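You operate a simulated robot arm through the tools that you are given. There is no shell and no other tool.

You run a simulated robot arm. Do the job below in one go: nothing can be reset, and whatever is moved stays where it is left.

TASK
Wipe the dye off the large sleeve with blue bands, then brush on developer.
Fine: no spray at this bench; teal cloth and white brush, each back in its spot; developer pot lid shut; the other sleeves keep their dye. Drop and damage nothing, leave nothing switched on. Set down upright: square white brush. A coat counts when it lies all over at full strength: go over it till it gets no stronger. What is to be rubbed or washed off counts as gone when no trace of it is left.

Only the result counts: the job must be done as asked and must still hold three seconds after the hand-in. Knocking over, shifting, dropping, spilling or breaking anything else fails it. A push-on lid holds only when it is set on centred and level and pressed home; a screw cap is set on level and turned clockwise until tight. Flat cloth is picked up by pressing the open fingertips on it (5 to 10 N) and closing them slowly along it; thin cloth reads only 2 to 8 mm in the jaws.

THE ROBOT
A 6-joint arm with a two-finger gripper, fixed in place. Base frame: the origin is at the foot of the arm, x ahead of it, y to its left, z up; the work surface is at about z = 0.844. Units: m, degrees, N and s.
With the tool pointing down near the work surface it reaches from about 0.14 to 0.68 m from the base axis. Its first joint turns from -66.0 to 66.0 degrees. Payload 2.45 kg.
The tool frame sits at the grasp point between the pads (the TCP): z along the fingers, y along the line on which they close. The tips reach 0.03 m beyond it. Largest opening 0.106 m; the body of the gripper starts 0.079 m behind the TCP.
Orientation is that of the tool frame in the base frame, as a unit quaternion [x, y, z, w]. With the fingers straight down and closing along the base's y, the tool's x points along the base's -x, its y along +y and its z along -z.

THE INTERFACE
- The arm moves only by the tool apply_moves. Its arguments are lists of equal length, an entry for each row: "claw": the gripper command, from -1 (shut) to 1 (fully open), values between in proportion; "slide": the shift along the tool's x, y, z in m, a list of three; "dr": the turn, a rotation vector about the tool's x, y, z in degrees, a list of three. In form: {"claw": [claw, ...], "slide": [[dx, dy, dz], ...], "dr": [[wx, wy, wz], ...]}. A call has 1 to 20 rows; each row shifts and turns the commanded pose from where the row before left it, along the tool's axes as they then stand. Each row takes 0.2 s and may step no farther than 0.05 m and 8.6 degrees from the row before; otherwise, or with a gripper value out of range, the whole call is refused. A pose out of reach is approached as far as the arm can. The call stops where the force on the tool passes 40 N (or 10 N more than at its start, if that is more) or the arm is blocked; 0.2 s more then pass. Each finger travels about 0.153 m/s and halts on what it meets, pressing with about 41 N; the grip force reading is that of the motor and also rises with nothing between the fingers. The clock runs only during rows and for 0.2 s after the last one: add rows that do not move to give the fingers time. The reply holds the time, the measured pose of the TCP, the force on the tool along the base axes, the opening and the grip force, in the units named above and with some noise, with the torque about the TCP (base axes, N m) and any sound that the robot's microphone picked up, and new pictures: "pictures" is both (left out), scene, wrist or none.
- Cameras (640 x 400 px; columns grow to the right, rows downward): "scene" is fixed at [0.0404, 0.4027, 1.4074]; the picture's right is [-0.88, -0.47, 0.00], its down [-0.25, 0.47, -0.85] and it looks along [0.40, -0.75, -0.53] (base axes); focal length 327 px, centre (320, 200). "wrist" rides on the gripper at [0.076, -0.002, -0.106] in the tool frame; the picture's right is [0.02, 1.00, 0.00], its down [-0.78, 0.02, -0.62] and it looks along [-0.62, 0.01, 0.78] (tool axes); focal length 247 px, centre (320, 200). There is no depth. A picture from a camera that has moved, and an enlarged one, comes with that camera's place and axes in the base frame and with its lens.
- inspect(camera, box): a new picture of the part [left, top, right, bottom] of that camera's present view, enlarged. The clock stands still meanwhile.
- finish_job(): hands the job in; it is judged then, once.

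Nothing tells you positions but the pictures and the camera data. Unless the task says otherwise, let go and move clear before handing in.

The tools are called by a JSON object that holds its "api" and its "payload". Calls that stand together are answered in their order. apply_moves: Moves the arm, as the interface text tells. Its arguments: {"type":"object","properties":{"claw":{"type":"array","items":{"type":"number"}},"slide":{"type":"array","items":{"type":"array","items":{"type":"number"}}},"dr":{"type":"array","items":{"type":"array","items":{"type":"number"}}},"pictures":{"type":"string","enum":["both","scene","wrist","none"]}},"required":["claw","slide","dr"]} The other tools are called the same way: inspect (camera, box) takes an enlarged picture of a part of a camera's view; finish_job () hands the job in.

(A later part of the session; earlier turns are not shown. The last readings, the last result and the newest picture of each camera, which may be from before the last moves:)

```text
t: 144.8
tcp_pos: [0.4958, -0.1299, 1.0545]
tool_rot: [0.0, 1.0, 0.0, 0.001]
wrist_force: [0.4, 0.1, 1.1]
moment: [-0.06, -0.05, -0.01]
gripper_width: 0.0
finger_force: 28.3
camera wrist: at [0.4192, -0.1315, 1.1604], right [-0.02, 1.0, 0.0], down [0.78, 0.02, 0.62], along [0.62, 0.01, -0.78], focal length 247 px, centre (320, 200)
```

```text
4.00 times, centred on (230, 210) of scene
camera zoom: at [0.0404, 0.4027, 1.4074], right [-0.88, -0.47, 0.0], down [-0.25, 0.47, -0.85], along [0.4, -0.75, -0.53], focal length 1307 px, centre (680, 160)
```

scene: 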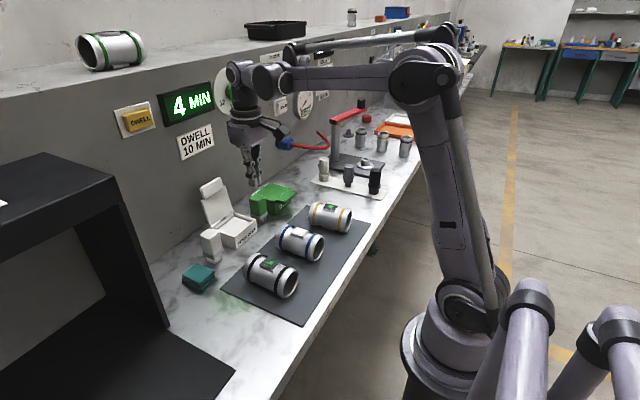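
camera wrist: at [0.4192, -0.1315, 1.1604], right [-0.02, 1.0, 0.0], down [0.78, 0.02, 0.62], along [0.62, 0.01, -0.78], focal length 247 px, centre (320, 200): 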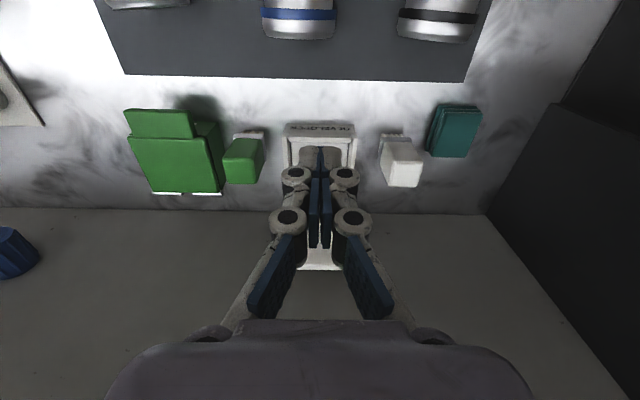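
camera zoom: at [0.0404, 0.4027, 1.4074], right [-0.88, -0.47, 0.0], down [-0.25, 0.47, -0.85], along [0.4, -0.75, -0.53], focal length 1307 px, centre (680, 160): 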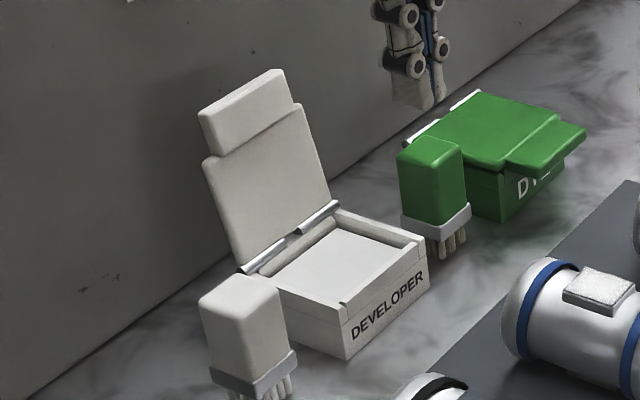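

The lid leans back about 10°, with its tab top near (0.647, -0.129, 0.995) and the wall at about x = 0.695. I'll tilt the closed fingers forward 25° and bring them above and behind the tab.

{"api": "apply_moves", "payload": {"claw": [-1, -1, -1, -1, -1, -1, -1, -1], "slide": [[0, 0, 0], [0, 0, 0], [0, 0, 0], [-0.0337, 0.001, 0.0105], [-0.0337, 0, 0.0105], [-0.0337, 0, 0.0105], [-0.0337, 0, 0.0105], [0, 0, 0]], "dr": [[0, -8.33, 0], [0, -8.33, 0], [0, -8.33, 0], [0, 0, 0], [0, 0, 0], [0, 0, 0], [0, 0, 0], [0, 0, 0]]}}

{"api": "inspect", "payload": {"camera": "scene", "box": [170, 130, 270, 250]}}

{"api": "inspect", "payload": {"camera": "wrist", "box": [200, 60, 440, 240]}}

```text
t: 146.6
tcp_pos: [0.6405, -0.125, 1.0746]
tool_rot: [0.001, 0.976, 0.0, 0.217]
wrist_force: [0.1, 0.3, -0.5]
moment: [0.0, 0.01, -0.05]
gripper_width: 0.0001
finger_force: 29.2
camera wrist: at [0.5254, -0.128, 1.1367], right [-0.02, 1.0, -0.01], down [0.45, 0.02, 0.89], along [0.89, 0.01, -0.45], focal length 247 px, centre (320, 200)
```

scene: 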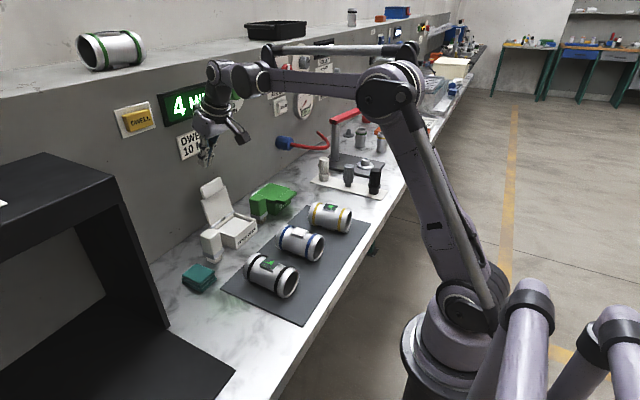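
wrist: 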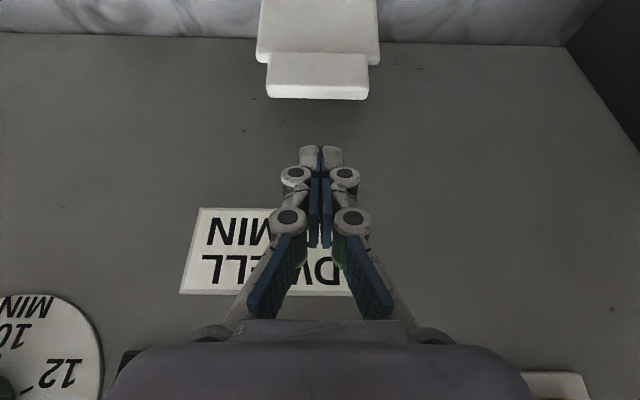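

```text
3.33 times, centred on (220, 190) of scene
camera zoom: at [0.0404, 0.4027, 1.4074], right [-0.88, -0.47, 0.0], down [-0.25, 0.47, -0.85], along [0.4, -0.75, -0.53], focal length 1089 px, centre (653, 233)
```

zoom: 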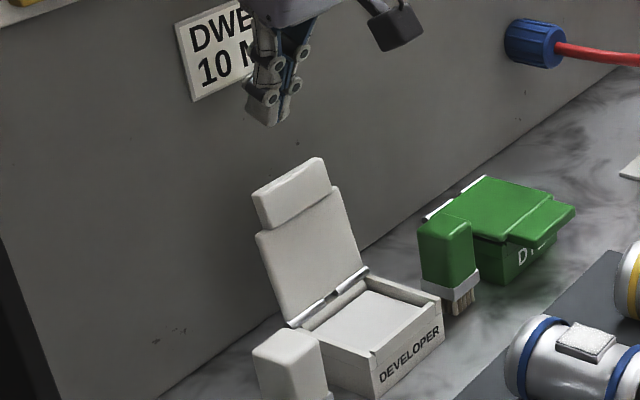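

```text
2.22 times, centred on (320, 150) of wrist
camera zoom: at [0.5254, -0.128, 1.1367], right [-0.02, 1.0, -0.01], down [0.45, 0.02, 0.89], along [0.89, 0.01, -0.45], focal length 549 px, centre (320, 311)
```

zoom: 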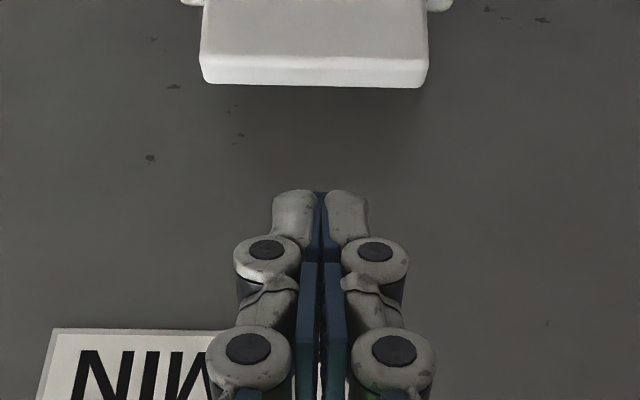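

The tab's back edge is at about (0.651, -0.130, 0.994). I'll shift back slightly and slide the fingertips down behind it.

{"api": "apply_moves", "payload": {"claw": [-1, -1, -1, -1, -1], "slide": [[0.0063, -0.003, -0.003], [0, 0, 0.02], [0, 0, 0.015], [0, 0, 0.01], [0, 0, 0]], "dr": [[0, 0, 0], [0, 0, 0], [0, 0, 0], [0, 0, 0], [0, 0, 0]]}}

{"api": "inspect", "payload": {"camera": "wrist", "box": [220, 60, 420, 240]}}

{"api": "inspect", "payload": {"camera": "scene", "box": [180, 150, 260, 230]}}

```text
t: 147.8
tcp_pos: [0.6521, -0.1291, 1.0326]
tool_rot: [-0.001, 0.976, -0.001, 0.217]
wrist_force: [-0.6, -0.4, 0.2]
moment: [-0.01, 0.02, 0.03]
gripper_width: 0.0
finger_force: 28.9
camera wrist: at [0.5368, -0.1323, 1.0968], right [-0.02, 1.0, -0.01], down [0.45, 0.02, 0.89], along [0.89, 0.01, -0.45], focal length 247 px, centre (320, 200)
```

scene: 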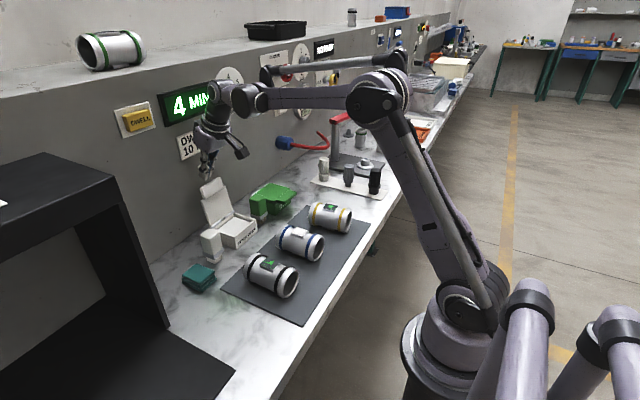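
wrist: 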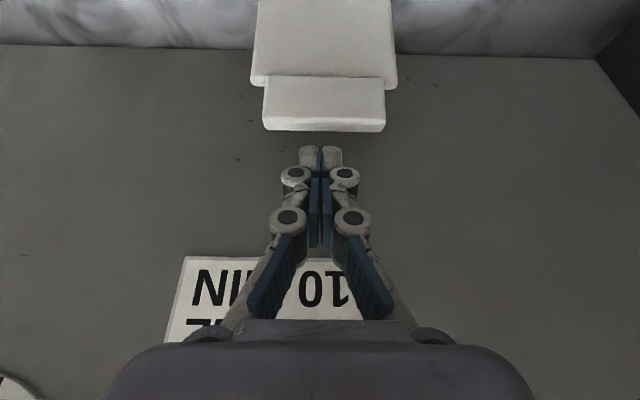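

```text
2.22 times, centred on (320, 150) of wrist
camera zoom: at [0.5368, -0.1323, 1.0968], right [-0.02, 1.0, -0.01], down [0.45, 0.02, 0.89], along [0.89, 0.01, -0.45], focal length 549 px, centre (320, 311)
```

zoom: 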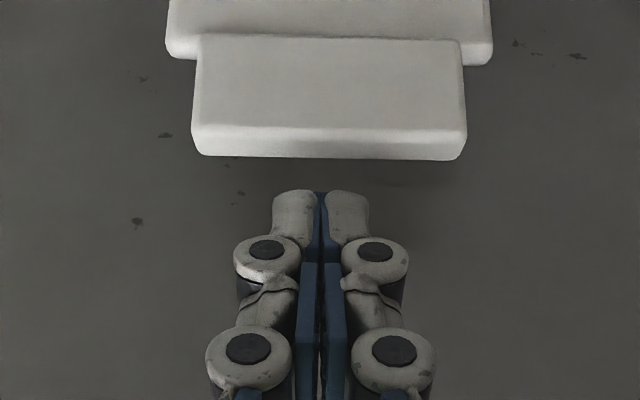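

```text
5.00 times, centred on (220, 190) of scene
camera zoom: at [0.0404, 0.4027, 1.4074], right [-0.88, -0.47, 0.0], down [-0.25, 0.47, -0.85], along [0.4, -0.75, -0.53], focal length 1634 px, centre (820, 250)
```

zoom: 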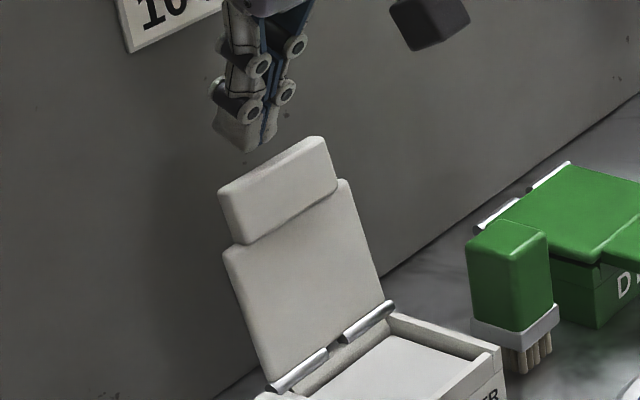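

{"api": "apply_moves", "payload": {"claw": [-1, -1, -1, -1], "slide": [[0, 0, 0.008], [0, 0, 0.008], [0, 0, 0.006], [0, 0, 0]], "dr": [[0, 0, 0], [0, 0, 0], [0, 0, 0], [0, 0, 0]]}}

{"api": "inspect", "payload": {"camera": "wrist", "box": [220, 60, 420, 240]}}

{"api": "inspect", "payload": {"camera": "scene", "box": [180, 150, 260, 230]}}

```text
t: 148.8
tcp_pos: [0.6604, -0.1313, 1.0139]
tool_rot: [-0.002, 0.976, 0.0, 0.218]
wrist_force: [-0.5, 0.6, 0.6]
moment: [0.03, 0.0, -0.04]
gripper_width: 0.0002
finger_force: 28.1
camera wrist: at [0.5462, -0.1329, 1.0773], right [-0.02, 1.0, -0.01], down [0.45, 0.02, 0.89], along [0.89, 0.01, -0.45], focal length 247 px, centre (320, 200)
```

scene: 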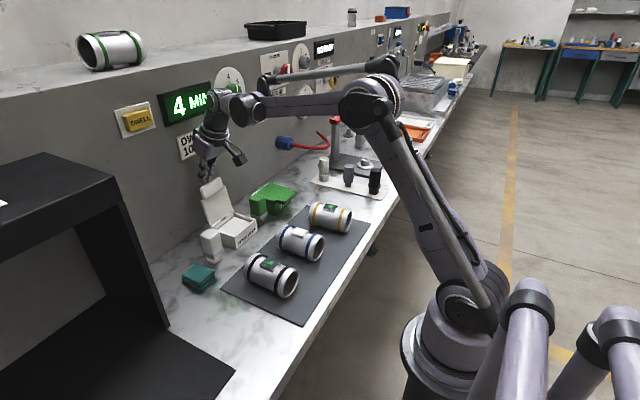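
wrist: 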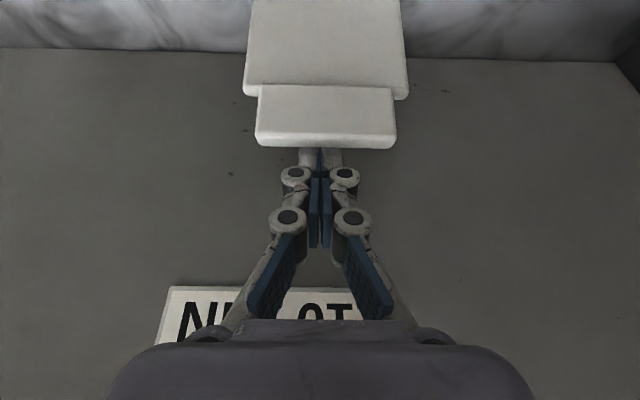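

```text
2.22 times, centred on (320, 150) of wrist
camera zoom: at [0.5462, -0.1329, 1.0773], right [-0.02, 1.0, -0.01], down [0.45, 0.02, 0.89], along [0.89, 0.01, -0.45], focal length 549 px, centre (320, 311)
```

zoom: 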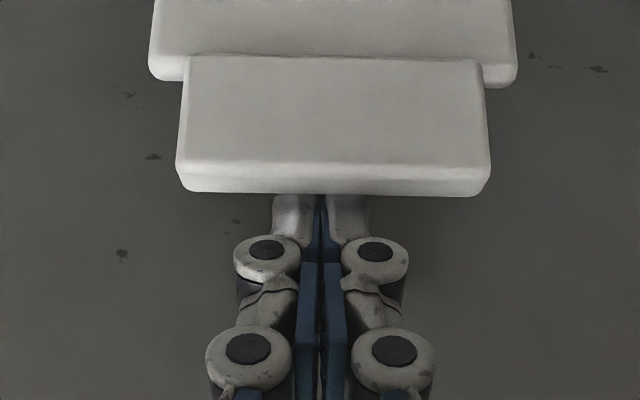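

```text
5.00 times, centred on (220, 190) of scene
camera zoom: at [0.0404, 0.4027, 1.4074], right [-0.88, -0.47, 0.0], down [-0.25, 0.47, -0.85], along [0.4, -0.75, -0.53], focal length 1634 px, centre (820, 250)
```

zoom: 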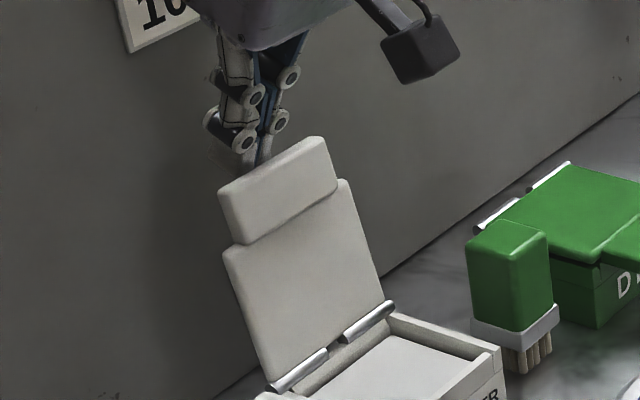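

The fingertips are behind the tab. I'll pull toward the robot slowly to swing the lid.

{"api": "apply_moves", "payload": {"claw": [-1, -1, -1, -1], "slide": [[0.0045, 0, -0.0021], [0.0045, 0, -0.0021], [0.0036, 0, -0.0017], [0, 0, 0]], "dr": [[0, 0, 0], [0, 0, 0], [0, 0, 0], [0, 0, 0]]}}

{"api": "inspect", "payload": {"camera": "scene", "box": [180, 150, 260, 230]}}

```text
t: 149.8
tcp_pos: [0.646, -0.1326, 1.0149]
tool_rot: [-0.001, 0.976, 0.0, 0.217]
wrist_force: [-0.4, 0.3, 0.5]
moment: [-0.01, 0.0, 0.0]
gripper_width: 0.0
finger_force: 28.1
camera wrist: at [0.5317, -0.1336, 1.0786], right [-0.02, 1.0, -0.01], down [0.45, 0.02, 0.89], along [0.89, 0.01, -0.45], focal length 247 px, centre (320, 200)
```

scene: 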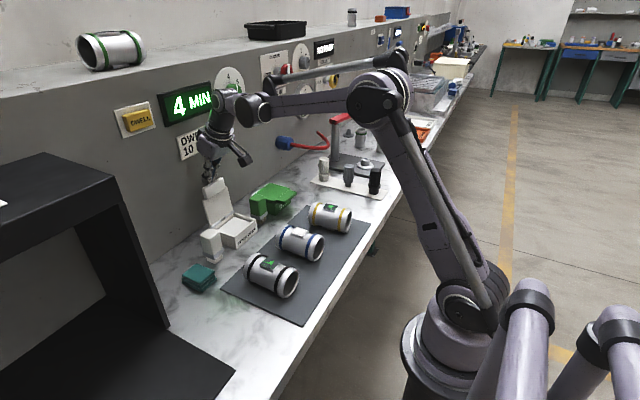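
wrist: 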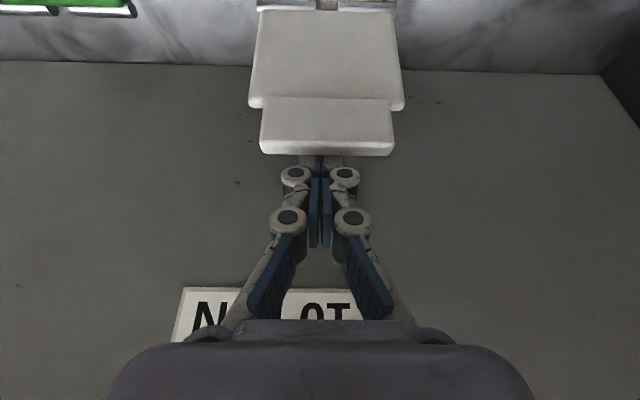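

```text
5.00 times, centred on (220, 190) of scene
camera zoom: at [0.0404, 0.4027, 1.4074], right [-0.88, -0.47, 0.0], down [-0.25, 0.47, -0.85], along [0.4, -0.75, -0.53], focal length 1634 px, centre (820, 250)
```

zoom: 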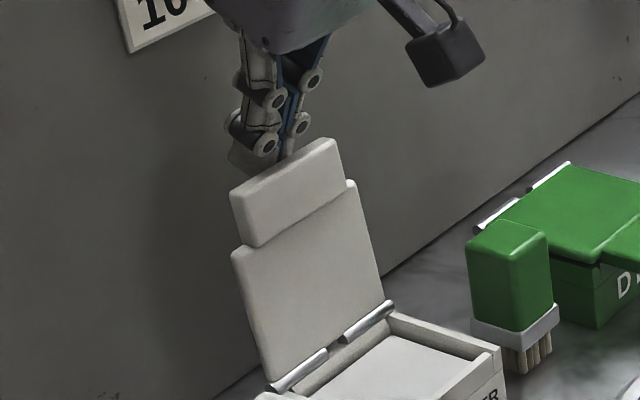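

{"api": "apply_moves", "payload": {"claw": [-1, -1, -1, -1], "slide": [[0.0045, 0, -0.0021], [0.0045, 0, -0.0021], [0.0045, 0, -0.0021], [0, 0, 0]], "dr": [[0, 0, 0], [0, 0, 0], [0, 0, 0], [0, 0, 0]]}}

{"api": "inspect", "payload": {"camera": "scene", "box": [180, 150, 260, 230]}}

```text
t: 150.8
tcp_pos: [0.6314, -0.1323, 1.0137]
tool_rot: [0.0, 0.976, 0.0, 0.218]
wrist_force: [-1.0, 0.1, 0.5]
moment: [-0.01, 0.0, 0.03]
gripper_width: 0.0
finger_force: 28.2
camera wrist: at [0.517, -0.1339, 1.0775], right [-0.02, 1.0, -0.01], down [0.45, 0.02, 0.89], along [0.89, 0.01, -0.45], focal length 247 px, centre (320, 200)
```

scene: 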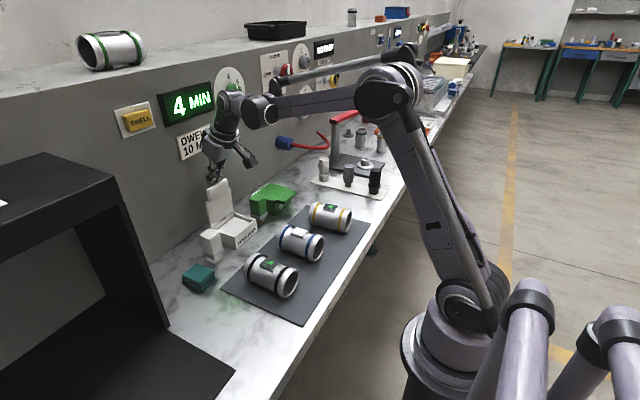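
wrist: 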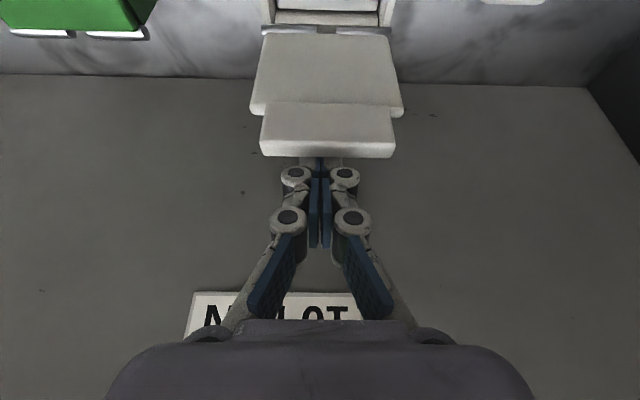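

```text
5.00 times, centred on (220, 190) of scene
camera zoom: at [0.0404, 0.4027, 1.4074], right [-0.88, -0.47, 0.0], down [-0.25, 0.47, -0.85], along [0.4, -0.75, -0.53], focal length 1634 px, centre (820, 250)
```

zoom: 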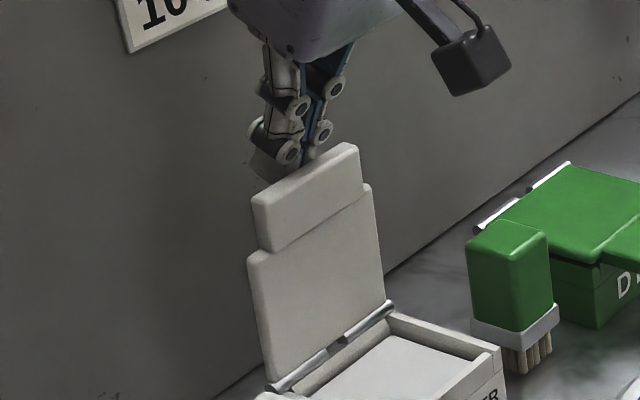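

{"api": "apply_moves", "payload": {"claw": [-1, -1, -1, -1], "slide": [[0.005, 0, -0.0015], [0.005, 0, -0.0015], [0.005, 0, -0.0015], [0, 0, 0]], "dr": [[0, 0, 0], [0, 0, 0], [0, 0, 0], [0, 0, 0]]}}

{"api": "inspect", "payload": {"camera": "scene", "box": [180, 150, 260, 250]}}

```text
t: 151.8
tcp_pos: [0.617, -0.1329, 1.0118]
tool_rot: [0.0, 0.976, 0.0, 0.217]
wrist_force: [0.5, 1.0, 0.5]
moment: [0.03, 0.0, 0.01]
gripper_width: 0.0
finger_force: 28.2
camera wrist: at [0.5017, -0.1346, 1.0758], right [-0.02, 1.0, -0.01], down [0.45, 0.02, 0.89], along [0.89, 0.01, -0.45], focal length 247 px, centre (320, 200)
```

scene: 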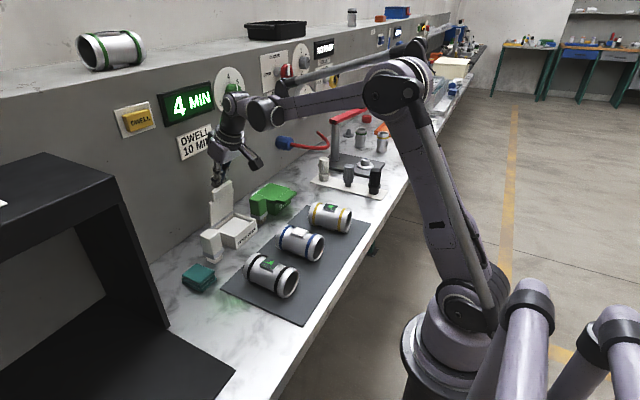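
wrist: 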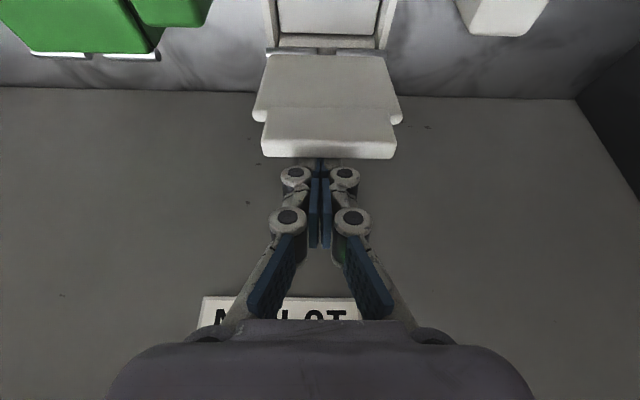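

```text
4.00 times, centred on (220, 200) of scene
camera zoom: at [0.0404, 0.4027, 1.4074], right [-0.88, -0.47, 0.0], down [-0.25, 0.47, -0.85], along [0.4, -0.75, -0.53], focal length 1307 px, centre (720, 200)
```

zoom: 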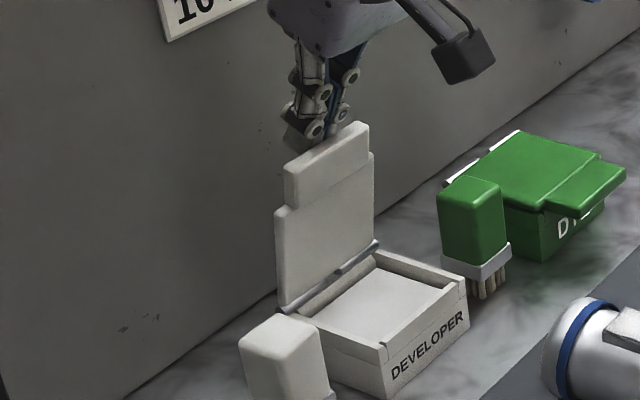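

The lid stays where I put it and is just past vertical. I'll keep guiding it forward along its arc.

{"api": "apply_moves", "payload": {"claw": [-1, -1, -1, -1, -1], "slide": [[0.0073, 0, -0.0008], [0.0073, 0, -0.0006], [0.0073, 0, -0.0002], [0.0073, 0, 0], [0, 0, 0]], "dr": [[0, 0, 0], [0, 0, 0], [0, 0, 0], [0, 0, 0], [0, 0, 0]]}}

{"api": "inspect", "payload": {"camera": "scene", "box": [190, 160, 270, 260]}}

```text
t: 153.0
tcp_pos: [0.5884, -0.1303, 1.0026]
tool_rot: [-0.002, 0.976, 0.001, 0.218]
wrist_force: [0.9, -0.4, -0.4]
moment: [0.01, 0.01, 0.0]
gripper_width: 0.0001
finger_force: 28.5
camera wrist: at [0.4737, -0.1325, 1.0648], right [-0.02, 1.0, -0.01], down [0.45, 0.02, 0.89], along [0.89, 0.01, -0.45], focal length 247 px, centre (320, 200)
```

scene: 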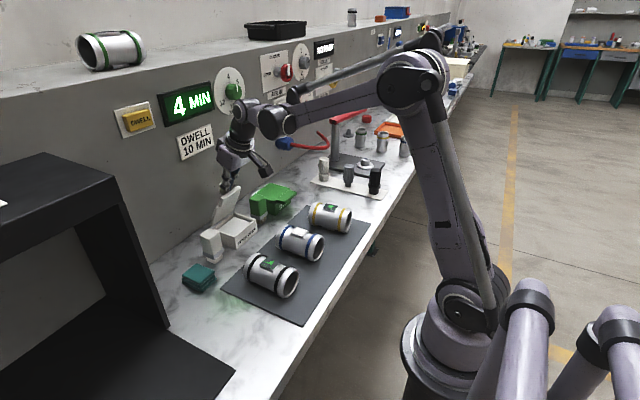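
wrist: 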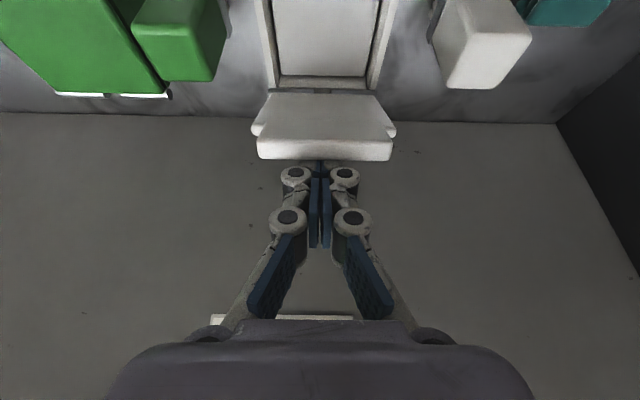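

```text
4.00 times, centred on (230, 210) of scene
camera zoom: at [0.0404, 0.4027, 1.4074], right [-0.88, -0.47, 0.0], down [-0.25, 0.47, -0.85], along [0.4, -0.75, -0.53], focal length 1307 px, centre (680, 160)
```

zoom: 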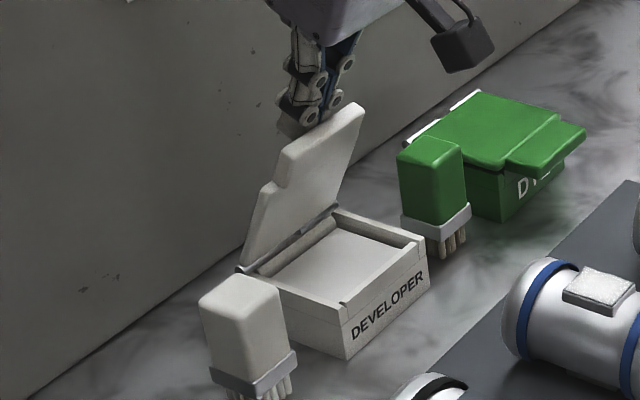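

{"api": "apply_moves", "payload": {"claw": [-1, -1, -1, -1, -1, -1, -1], "slide": [[0.0073, 0, 0.0012], [0.0073, 0, 0.0016], [0.0073, 0, 0.002], [0.0075, 0, 0.0025], [0.0075, 0, 0.0028], [0.0075, 0, 0.003], [0, 0, 0]], "dr": [[0, 0, 0], [0, 0, 0], [0, 0, 0], [0, 0, 0], [0, 0, 0], [0, 0, 0], [0, 0, 0]]}}

{"api": "inspect", "payload": {"camera": "scene", "box": [190, 170, 270, 260]}}

```text
t: 154.6
tcp_pos: [0.5528, -0.1321, 0.9705]
tool_rot: [0.0, 0.976, 0.0, 0.218]
wrist_force: [-0.1, -0.5, -0.9]
moment: [-0.02, -0.01, 0.01]
gripper_width: 0.0001
finger_force: 28.7
camera wrist: at [0.4391, -0.1339, 1.033], right [-0.02, 1.0, -0.01], down [0.45, 0.02, 0.89], along [0.89, 0.01, -0.45], focal length 247 px, centre (320, 200)
```

scene: 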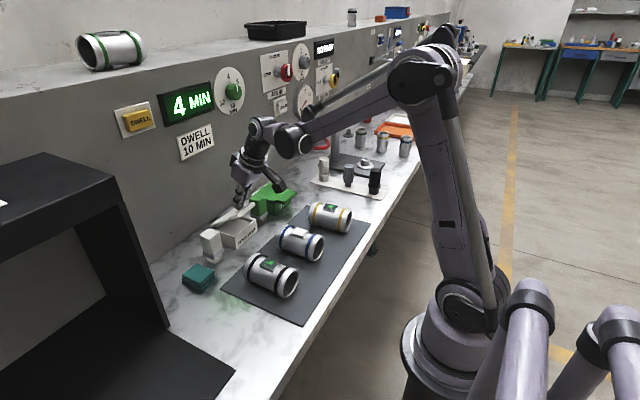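
wrist: 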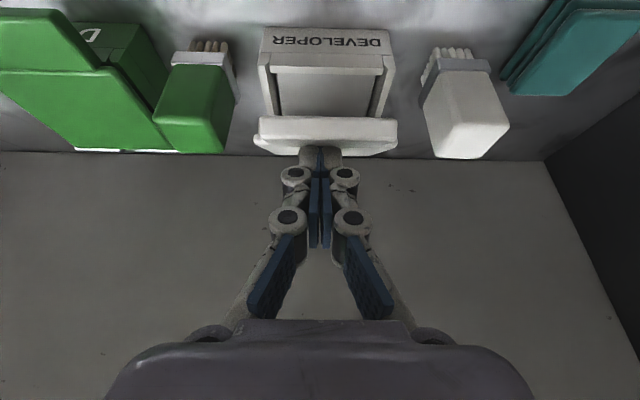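

```text
4.44 times, centred on (230, 215) of scene
camera zoom: at [0.0404, 0.4027, 1.4074], right [-0.88, -0.47, 0.0], down [-0.25, 0.47, -0.85], along [0.4, -0.75, -0.53], focal length 1452 px, centre (720, 133)
```

zoom: 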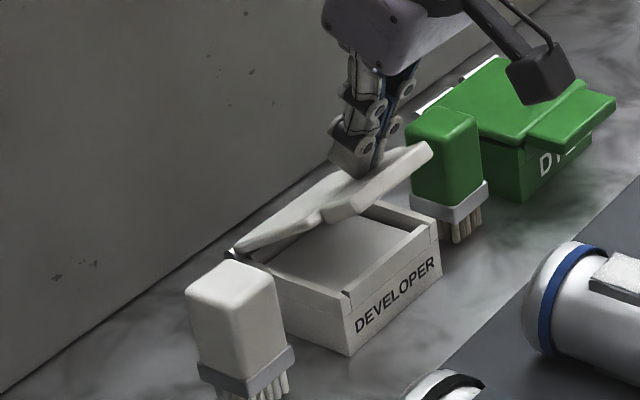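

{"api": "apply_moves", "payload": {"claw": [-1, -1, -1, -1, -1, -1], "slide": [[0.0062, 0, 0.0036], [0.0062, 0, 0.0039], [0.0062, 0, 0.0042], [0.0046, 0, 0.005], [0.0046, 0, 0.0052], [0, 0, 0]], "dr": [[0, 0, 0], [0, 0, 0], [0, 0, 0], [0, 0, 0], [0, 0, 0], [0, 0, 0]]}}

{"api": "inspect", "payload": {"camera": "scene", "box": [190, 170, 270, 260]}}

```text
t: 156.0
tcp_pos: [0.5365, -0.1331, 0.9388]
tool_rot: [-0.001, 0.976, 0.0, 0.217]
wrist_force: [-0.4, 0.8, 0.5]
moment: [0.0, -0.02, 0.02]
gripper_width: 0.0001
finger_force: 28.7
camera wrist: at [0.4235, -0.1343, 1.0018], right [-0.02, 1.0, -0.01], down [0.45, 0.02, 0.89], along [0.89, 0.01, -0.45], focal length 247 px, centre (320, 200)
```

scene: 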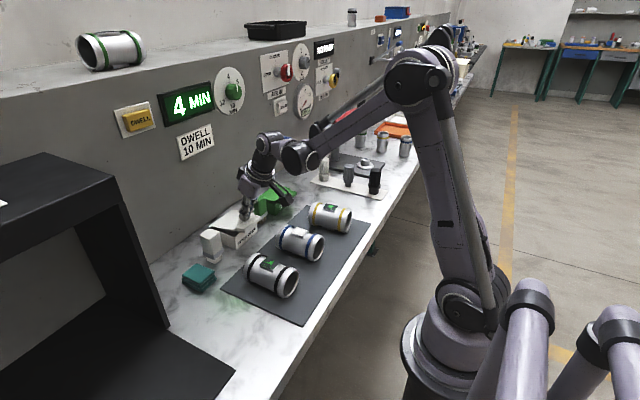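
wrist: 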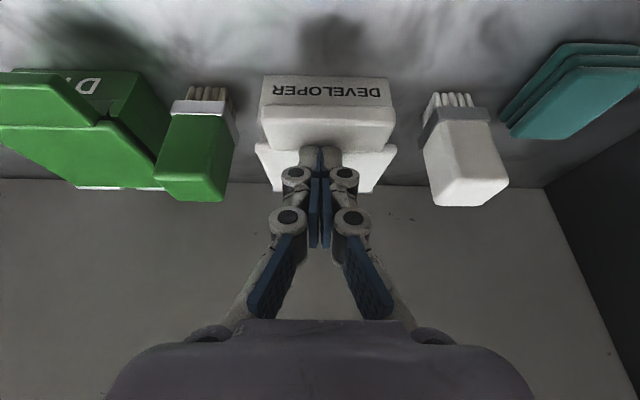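

```text
4.44 times, centred on (230, 215) of scene
camera zoom: at [0.0404, 0.4027, 1.4074], right [-0.88, -0.47, 0.0], down [-0.25, 0.47, -0.85], along [0.4, -0.75, -0.53], focal length 1452 px, centre (720, 133)
```

zoom: 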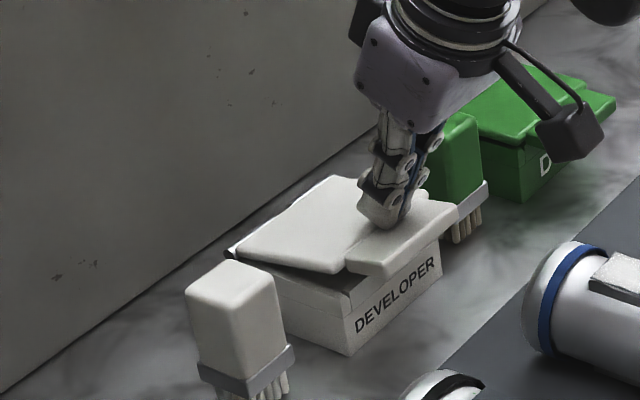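

{"api": "apply_moves", "payload": {"claw": [-1, -1, -1, -1, -1], "slide": [[0.0022, 0, 0.0022], [0.0022, 0, 0.0022], [0.0018, 0, 0.0024], [0.0014, 0, 0.0024], [0, 0, 0]], "dr": [[0, 0, 0], [0, 0, 0], [0, 0, 0], [0, 0, 0], [0, 0, 0]]}}

{"api": "inspect", "payload": {"camera": "scene", "box": [190, 170, 270, 260]}}

```text
t: 157.2
tcp_pos: [0.5367, -0.1324, 0.9268]
tool_rot: [-0.001, 0.976, 0.0, 0.217]
wrist_force: [-0.6, -0.7, 0.6]
moment: [-0.01, 0.01, -0.02]
gripper_width: 0.0
finger_force: 28.9
camera wrist: at [0.4222, -0.1337, 0.9912], right [-0.02, 1.0, -0.01], down [0.45, 0.02, 0.89], along [0.89, 0.01, -0.45], focal length 247 px, centre (320, 200)
```

scene: 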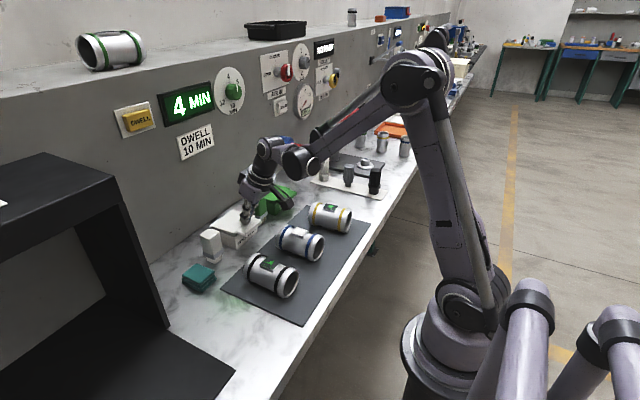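
wrist: 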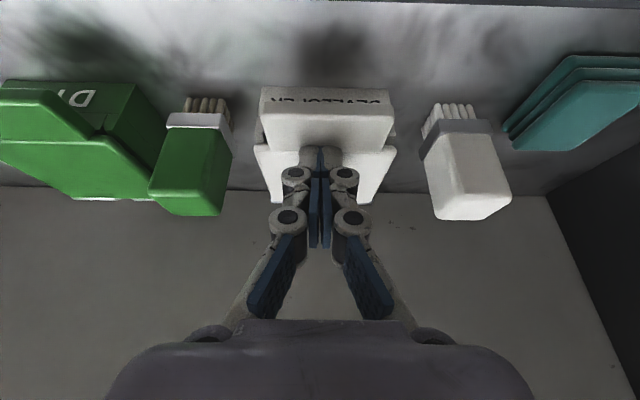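

```text
4.44 times, centred on (230, 215) of scene
camera zoom: at [0.0404, 0.4027, 1.4074], right [-0.88, -0.47, 0.0], down [-0.25, 0.47, -0.85], along [0.4, -0.75, -0.53], focal length 1452 px, centre (720, 133)
```

zoom: 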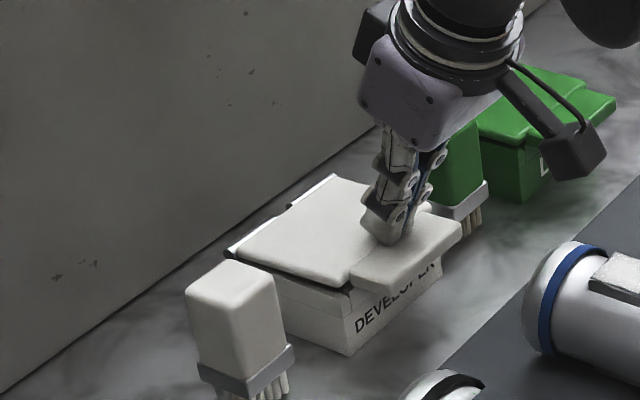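

{"api": "apply_moves", "payload": {"claw": [-1, -1, -1, -1], "slide": [[0.0008, 0, 0.0018], [0.0008, 0, 0.0018], [0.0008, 0, 0.0018], [0, 0, 0]], "dr": [[0, 0, 0], [0, 0, 0], [0, 0, 0], [0, 0, 0]], "pictures": "none"}}

{"api": "inspect", "payload": {"camera": "scene", "box": [190, 170, 270, 260]}}

```text
t: 158.2
tcp_pos: [0.5364, -0.1308, 0.9231]
tool_rot: [0.0, 0.976, 0.0, 0.218]
wrist_force: [-3.5, -0.5, 25.5]
moment: [-0.04, 0.01, 0.04]
gripper_width: 0.0059
finger_force: 28.4
```

```text
4.44 times, centred on (230, 215) of scene
camera zoom: at [0.0399, 0.4028, 1.4074], right [-0.88, -0.47, 0.0], down [-0.25, 0.47, -0.85], along [0.4, -0.75, -0.53], focal length 1452 px, centre (720, 133)
```

zoom: 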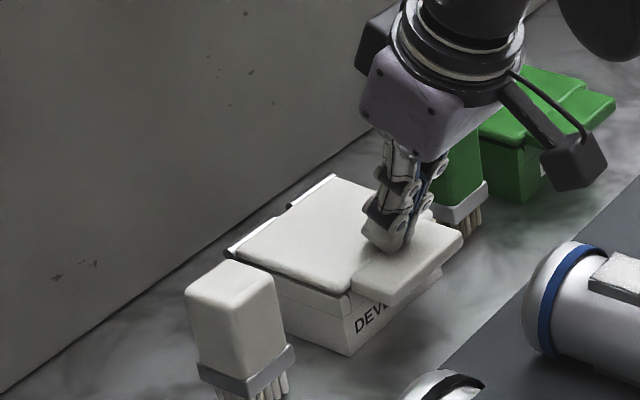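

The lid is down with 25 N on it. I'll lift off, straighten the tool and look at the lid.

{"api": "apply_moves", "payload": {"claw": [-1, -1, -1, -1, -1, -1, -1], "slide": [[-0.0042, 0, -0.009], [-0.0127, 0, -0.0272], [-0.0127, 0, -0.0272], [0, 0, 0], [0, 0, 0], [0, 0, 0], [0, 0, 0]], "dr": [[0, 0, 0], [0, 0, 0], [0, 0, 0], [0, 8.33, 0], [0, 8.33, 0], [0, 8.33, 0], [0, 0, 0]]}}

{"api": "inspect", "payload": {"camera": "scene", "box": [190, 170, 290, 260]}}

{"api": "inspect", "payload": {"camera": "wrist", "box": [200, 60, 440, 240]}}

```text
t: 159.8
tcp_pos: [0.5354, -0.132, 0.9916]
tool_rot: [-0.001, 1.0, 0.0, 0.0]
wrist_force: [0.5, 0.4, 0.7]
moment: [0.04, 0.01, -0.02]
gripper_width: 0.0001
finger_force: 28.6
camera wrist: at [0.4585, -0.1335, 1.0973], right [-0.02, 1.0, 0.0], down [0.78, 0.02, 0.62], along [0.62, 0.01, -0.78], focal length 247 px, centre (320, 200)
```

scene: 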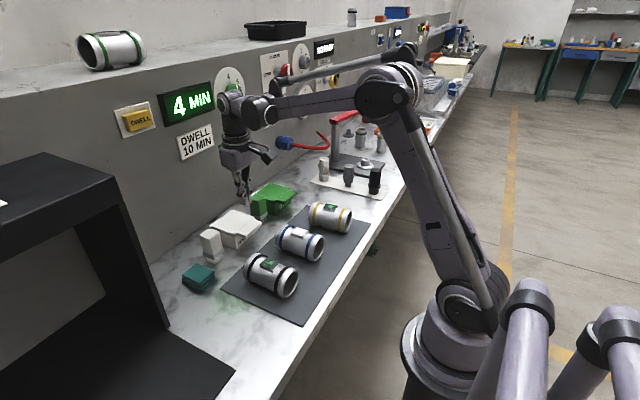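
wrist: 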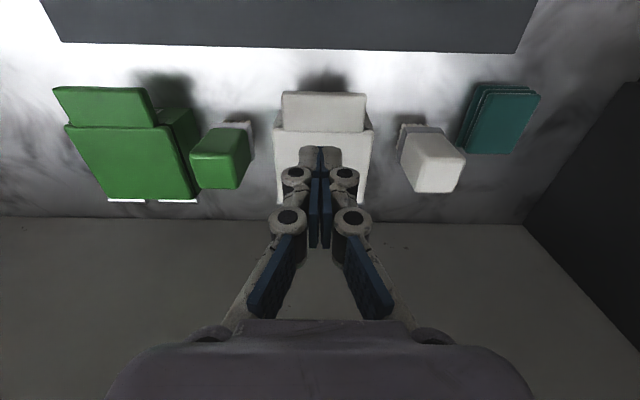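

```text
4.44 times, centred on (240, 215) of scene
camera zoom: at [0.0404, 0.4027, 1.4074], right [-0.88, -0.47, 0.0], down [-0.25, 0.47, -0.85], along [0.4, -0.75, -0.53], focal length 1452 px, centre (676, 133)
```

zoom: 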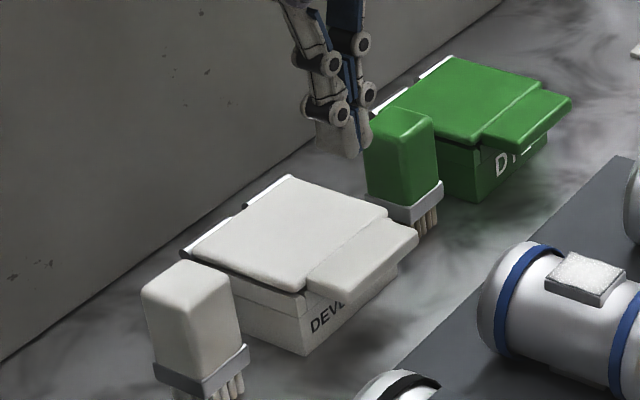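

```text
2.22 times, centred on (320, 150) of wrist
camera zoom: at [0.4585, -0.1335, 1.0973], right [-0.02, 1.0, 0.0], down [0.78, 0.02, 0.62], along [0.62, 0.01, -0.78], focal length 549 px, centre (320, 311)
```

zoom: 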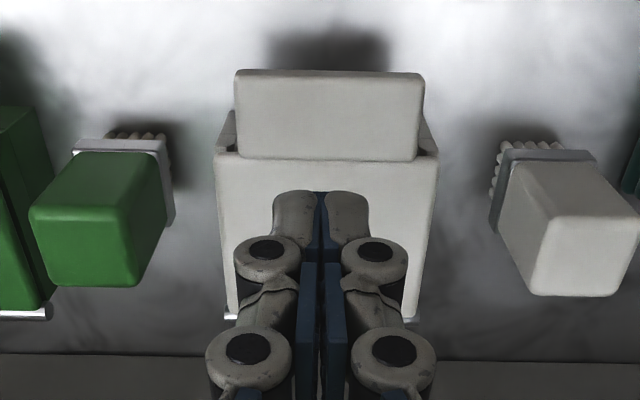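

The lid lies shut like the green one beside it. I'll press it once more straight down near its front centre to be sure it is home.

{"api": "apply_moves", "payload": {"claw": [-1, -1, -1, -1, -1, -1], "slide": [[-0.02, 0.002, 0], [0, 0, 0.02], [0, 0, 0.02], [0, 0, 0.012], [0, 0, 0.006], [0, 0, 0]], "dr": [[0, 0, 0], [0, 0, 0], [0, 0, 0], [0, 0, 0], [0, 0, 0], [0, 0, 0]], "pictures": "none"}}

{"api": "apply_moves", "payload": {"claw": [-1, -1, -1, -1], "slide": [[0, 0, 0.0015], [0, 0, 0.0015], [0, 0, 0.001], [0, 0, 0]], "dr": [[0, 0, 0], [0, 0, 0], [0, 0, 0], [0, 0, 0]], "pictures": "none"}}

```text
t: 161.2
tcp_pos: [0.5557, -0.13, 0.9331]
tool_rot: [-0.001, 1.0, 0.0, 0.001]
wrist_force: [0.4, 0.4, 0.9]
moment: [0.02, 0.0, 0.02]
gripper_width: 0.0001
finger_force: 28.6
```

```text
t: 162.2
tcp_pos: [0.5546, -0.1295, 0.929]
tool_rot: [0.0, 1.0, 0.0, 0.001]
wrist_force: [1.0, 0.2, 0.1]
moment: [0.01, 0.02, -0.01]
gripper_width: 0.0
finger_force: 28.6
```

{"api": "apply_moves", "payload": {"claw": [-1, -1, -1, -1], "slide": [[0, 0, 0.001], [0, 0, 0.001], [0, 0, 0.001], [0, 0, 0]], "dr": [[0, 0, 0], [0, 0, 0], [0, 0, 0], [0, 0, 0]], "pictures": "none"}}

```text
t: 163.2
tcp_pos: [0.5542, -0.1309, 0.9243]
tool_rot: [0.0, 1.0, 0.0, 0.001]
wrist_force: [0.3, -0.9, -0.6]
moment: [0.02, -0.03, -0.04]
gripper_width: 0.0001
finger_force: 28.7
```

{"api": "apply_moves", "payload": {"claw": [-1, -1, -1, -1], "slide": [[0, 0, 0.0008], [0, 0, 0.0008], [0, 0, 0.0006], [0, 0, 0]], "dr": [[0, 0, 0], [0, 0, 0], [0, 0, 0], [0, 0, 0]], "pictures": "none"}}

```text
t: 164.2
tcp_pos: [0.5548, -0.1305, 0.9233]
tool_rot: [-0.001, 1.0, -0.001, 0.001]
wrist_force: [1.0, 0.3, 0.5]
moment: [-0.03, 0.0, 0.02]
gripper_width: 0.0
finger_force: 28.9
```

{"api": "apply_moves", "payload": {"claw": [-1, -1, -1, -1], "slide": [[0, 0, 0.0008], [0, 0, 0.0008], [0, 0, 0.0006], [0, 0, 0]], "dr": [[0, 0, 0], [0, 0, 0], [0, 0, 0], [0, 0, 0]], "pictures": "none"}}

```text
t: 165.2
tcp_pos: [0.5548, -0.1303, 0.923]
tool_rot: [-0.001, 1.0, 0.0, 0.001]
wrist_force: [0.2, -0.6, 0.1]
moment: [0.02, -0.04, -0.02]
gripper_width: 0.0
finger_force: 28.5
```

{"api": "apply_moves", "payload": {"claw": [-1, -1, -1, -1], "slide": [[0, 0, 0.0007], [0, 0, 0.0006], [0, 0, 0.0005], [0, 0, 0]], "dr": [[0, 0, 0], [0, 0, 0], [0, 0, 0], [0, 0, 0]], "pictures": "none"}}

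{"api": "inspect", "payload": {"camera": "scene", "box": [200, 180, 270, 250]}}

```text
t: 166.2
tcp_pos: [0.5555, -0.1292, 0.9209]
tool_rot: [-0.001, 1.0, 0.0, 0.0]
wrist_force: [2.5, -0.7, 15.9]
moment: [-0.04, -0.1, 0.01]
gripper_width: 0.0062
finger_force: 28.5
```

```text
5.71 times, centred on (235, 215) of scene
camera zoom: at [0.0402, 0.4027, 1.4074], right [-0.88, -0.47, 0.0], down [-0.25, 0.47, -0.85], along [0.4, -0.75, -0.53], focal length 1867 px, centre (806, 114)
```

zoom: 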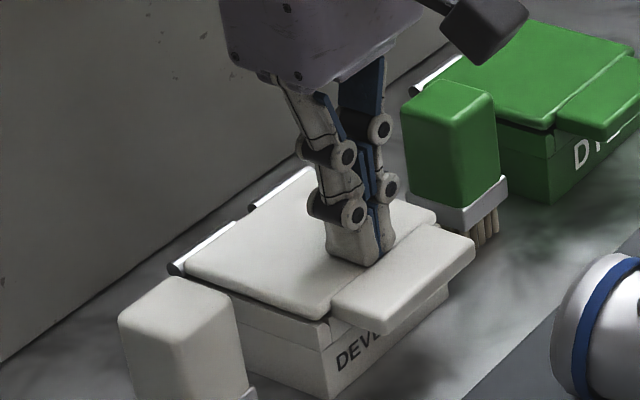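

{"api": "apply_moves", "payload": {"claw": [-1, -1, -1], "slide": [[0, 0, 0.0005], [0, 0, 0.0004], [0, 0, 0]], "dr": [[0, 0, 0], [0, 0, 0], [0, 0, 0]], "pictures": "none"}}

```text
t: 167.0
tcp_pos: [0.5548, -0.1293, 0.9199]
tool_rot: [0.0, 1.0, 0.0, 0.001]
wrist_force: [3.6, 1.3, 29.4]
moment: [0.05, -0.2, -0.08]
gripper_width: 0.0059
finger_force: 28.6
```

Pressed home with about 29 N. I'll lift clear, back away and check everything.

{"api": "apply_moves", "payload": {"claw": [-1, -1, -1, -1, -1, -1, -1, -1], "slide": [[0, 0, -0.003], [0, 0, -0.02], [0, 0, -0.03], [0, 0, -0.035], [0.035, 0, -0.03], [0.04, 0, -0.03], [0.04, 0, -0.03], [0, 0, 0]], "dr": [[0, 0, 0], [0, 0, 0], [0, 0, 0], [0, 0, 0], [0, 0, 0], [0, 0, 0], [0, 0, 0], [0, 0, 0]]}}

{"api": "inspect", "payload": {"camera": "scene", "box": [170, 160, 390, 330]}}

{"api": "inspect", "payload": {"camera": "wrist", "box": [140, 20, 500, 240]}}

{"api": "inspect", "payload": {"camera": "scene", "box": [180, 190, 270, 290]}}

```text
t: 168.8
tcp_pos: [0.4386, -0.1294, 1.0927]
tool_rot: [-0.001, 1.0, 0.0, 0.001]
wrist_force: [0.2, -0.2, -0.3]
moment: [0.0, -0.03, 0.01]
gripper_width: 0.0
finger_force: 28.5
camera wrist: at [0.3612, -0.1319, 1.1996], right [-0.02, 1.0, 0.0], down [0.78, 0.02, 0.62], along [0.62, 0.01, -0.78], focal length 247 px, centre (320, 200)
```

scene: 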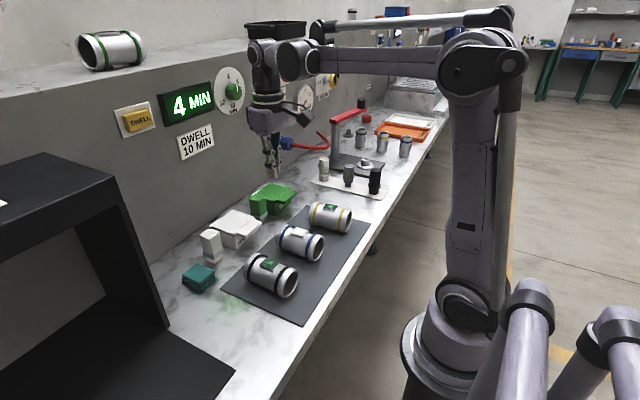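
wrist: 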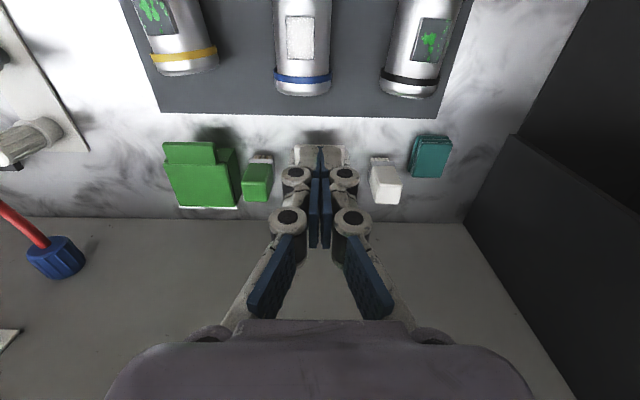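

```text
2.35 times, centred on (280, 245) of scene
camera zoom: at [0.0404, 0.4027, 1.4074], right [-0.88, -0.47, 0.0], down [-0.25, 0.47, -0.85], along [0.4, -0.75, -0.53], focal length 769 px, centre (414, 94)
```

zoom: 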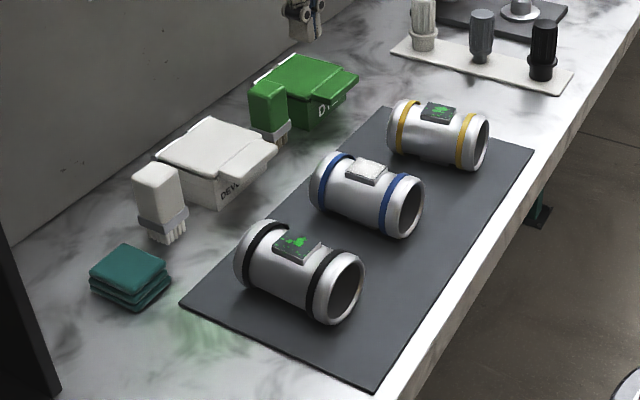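

```text
1.78 times, centred on (320, 130) of wrist
camera zoom: at [0.3612, -0.1319, 1.1996], right [-0.02, 1.0, 0.0], down [0.78, 0.02, 0.62], along [0.62, 0.01, -0.78], focal length 439 px, centre (320, 324)
```

zoom: 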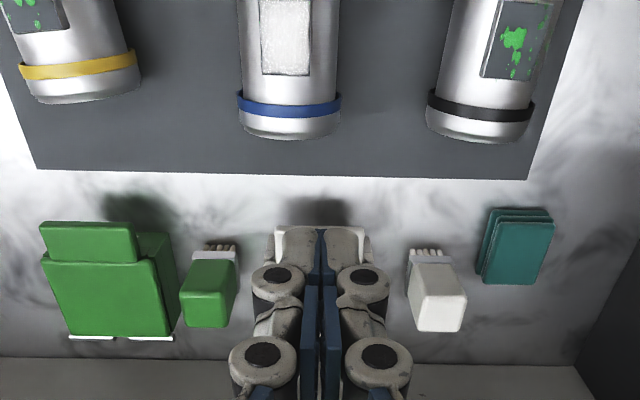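

```text
4.00 times, centred on (225, 240) of scene
camera zoom: at [0.0404, 0.4027, 1.4074], right [-0.88, -0.47, 0.0], down [-0.25, 0.47, -0.85], along [0.4, -0.75, -0.53], focal length 1307 px, centre (700, 40)
```

zoom: 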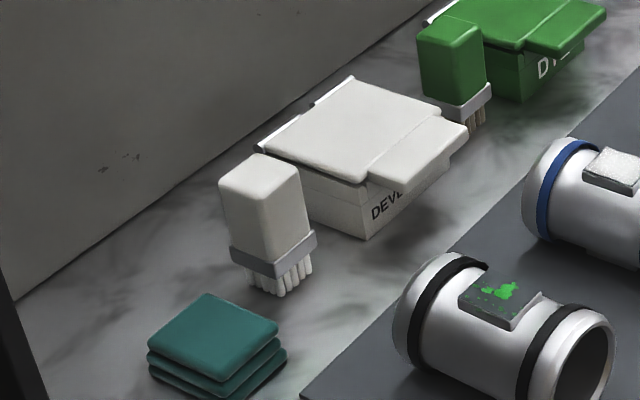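

{"api": "inspect", "payload": {"camera": "scene", "box": [210, 205, 265, 245]}}

{"api": "inspect", "payload": {"camera": "scene", "box": [245, 180, 300, 220]}}

```text
10.00 times, centred on (238, 225) of scene
camera zoom: at [0.0404, 0.4027, 1.4074], right [-0.88, -0.47, 0.0], down [-0.25, 0.47, -0.85], along [0.4, -0.75, -0.53], focal length 3267 px, centre (1145, -50)
```

zoom: 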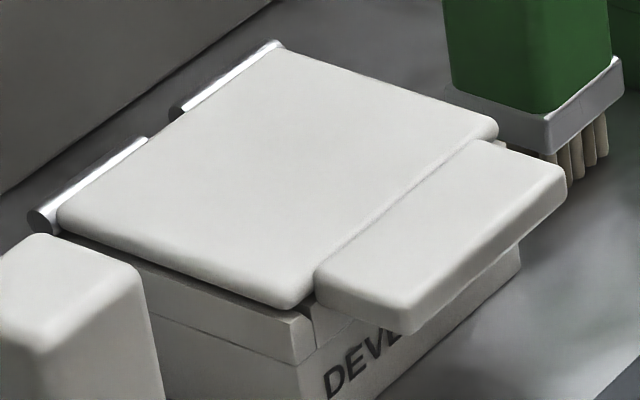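

```text
10.00 times, centred on (272, 200) of scene
camera zoom: at [0.0404, 0.4027, 1.4074], right [-0.88, -0.47, 0.0], down [-0.25, 0.47, -0.85], along [0.4, -0.75, -0.53], focal length 3267 px, centre (795, 200)
```

zoom: 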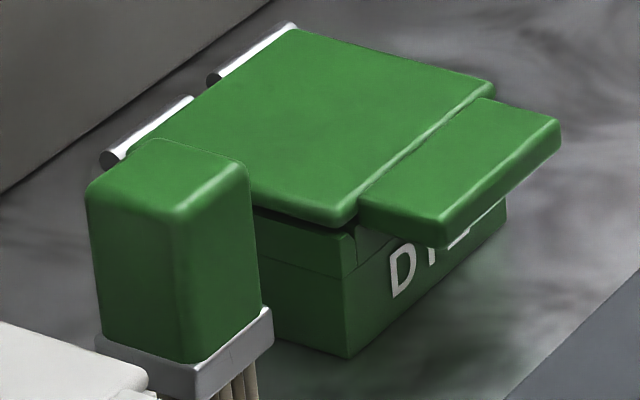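

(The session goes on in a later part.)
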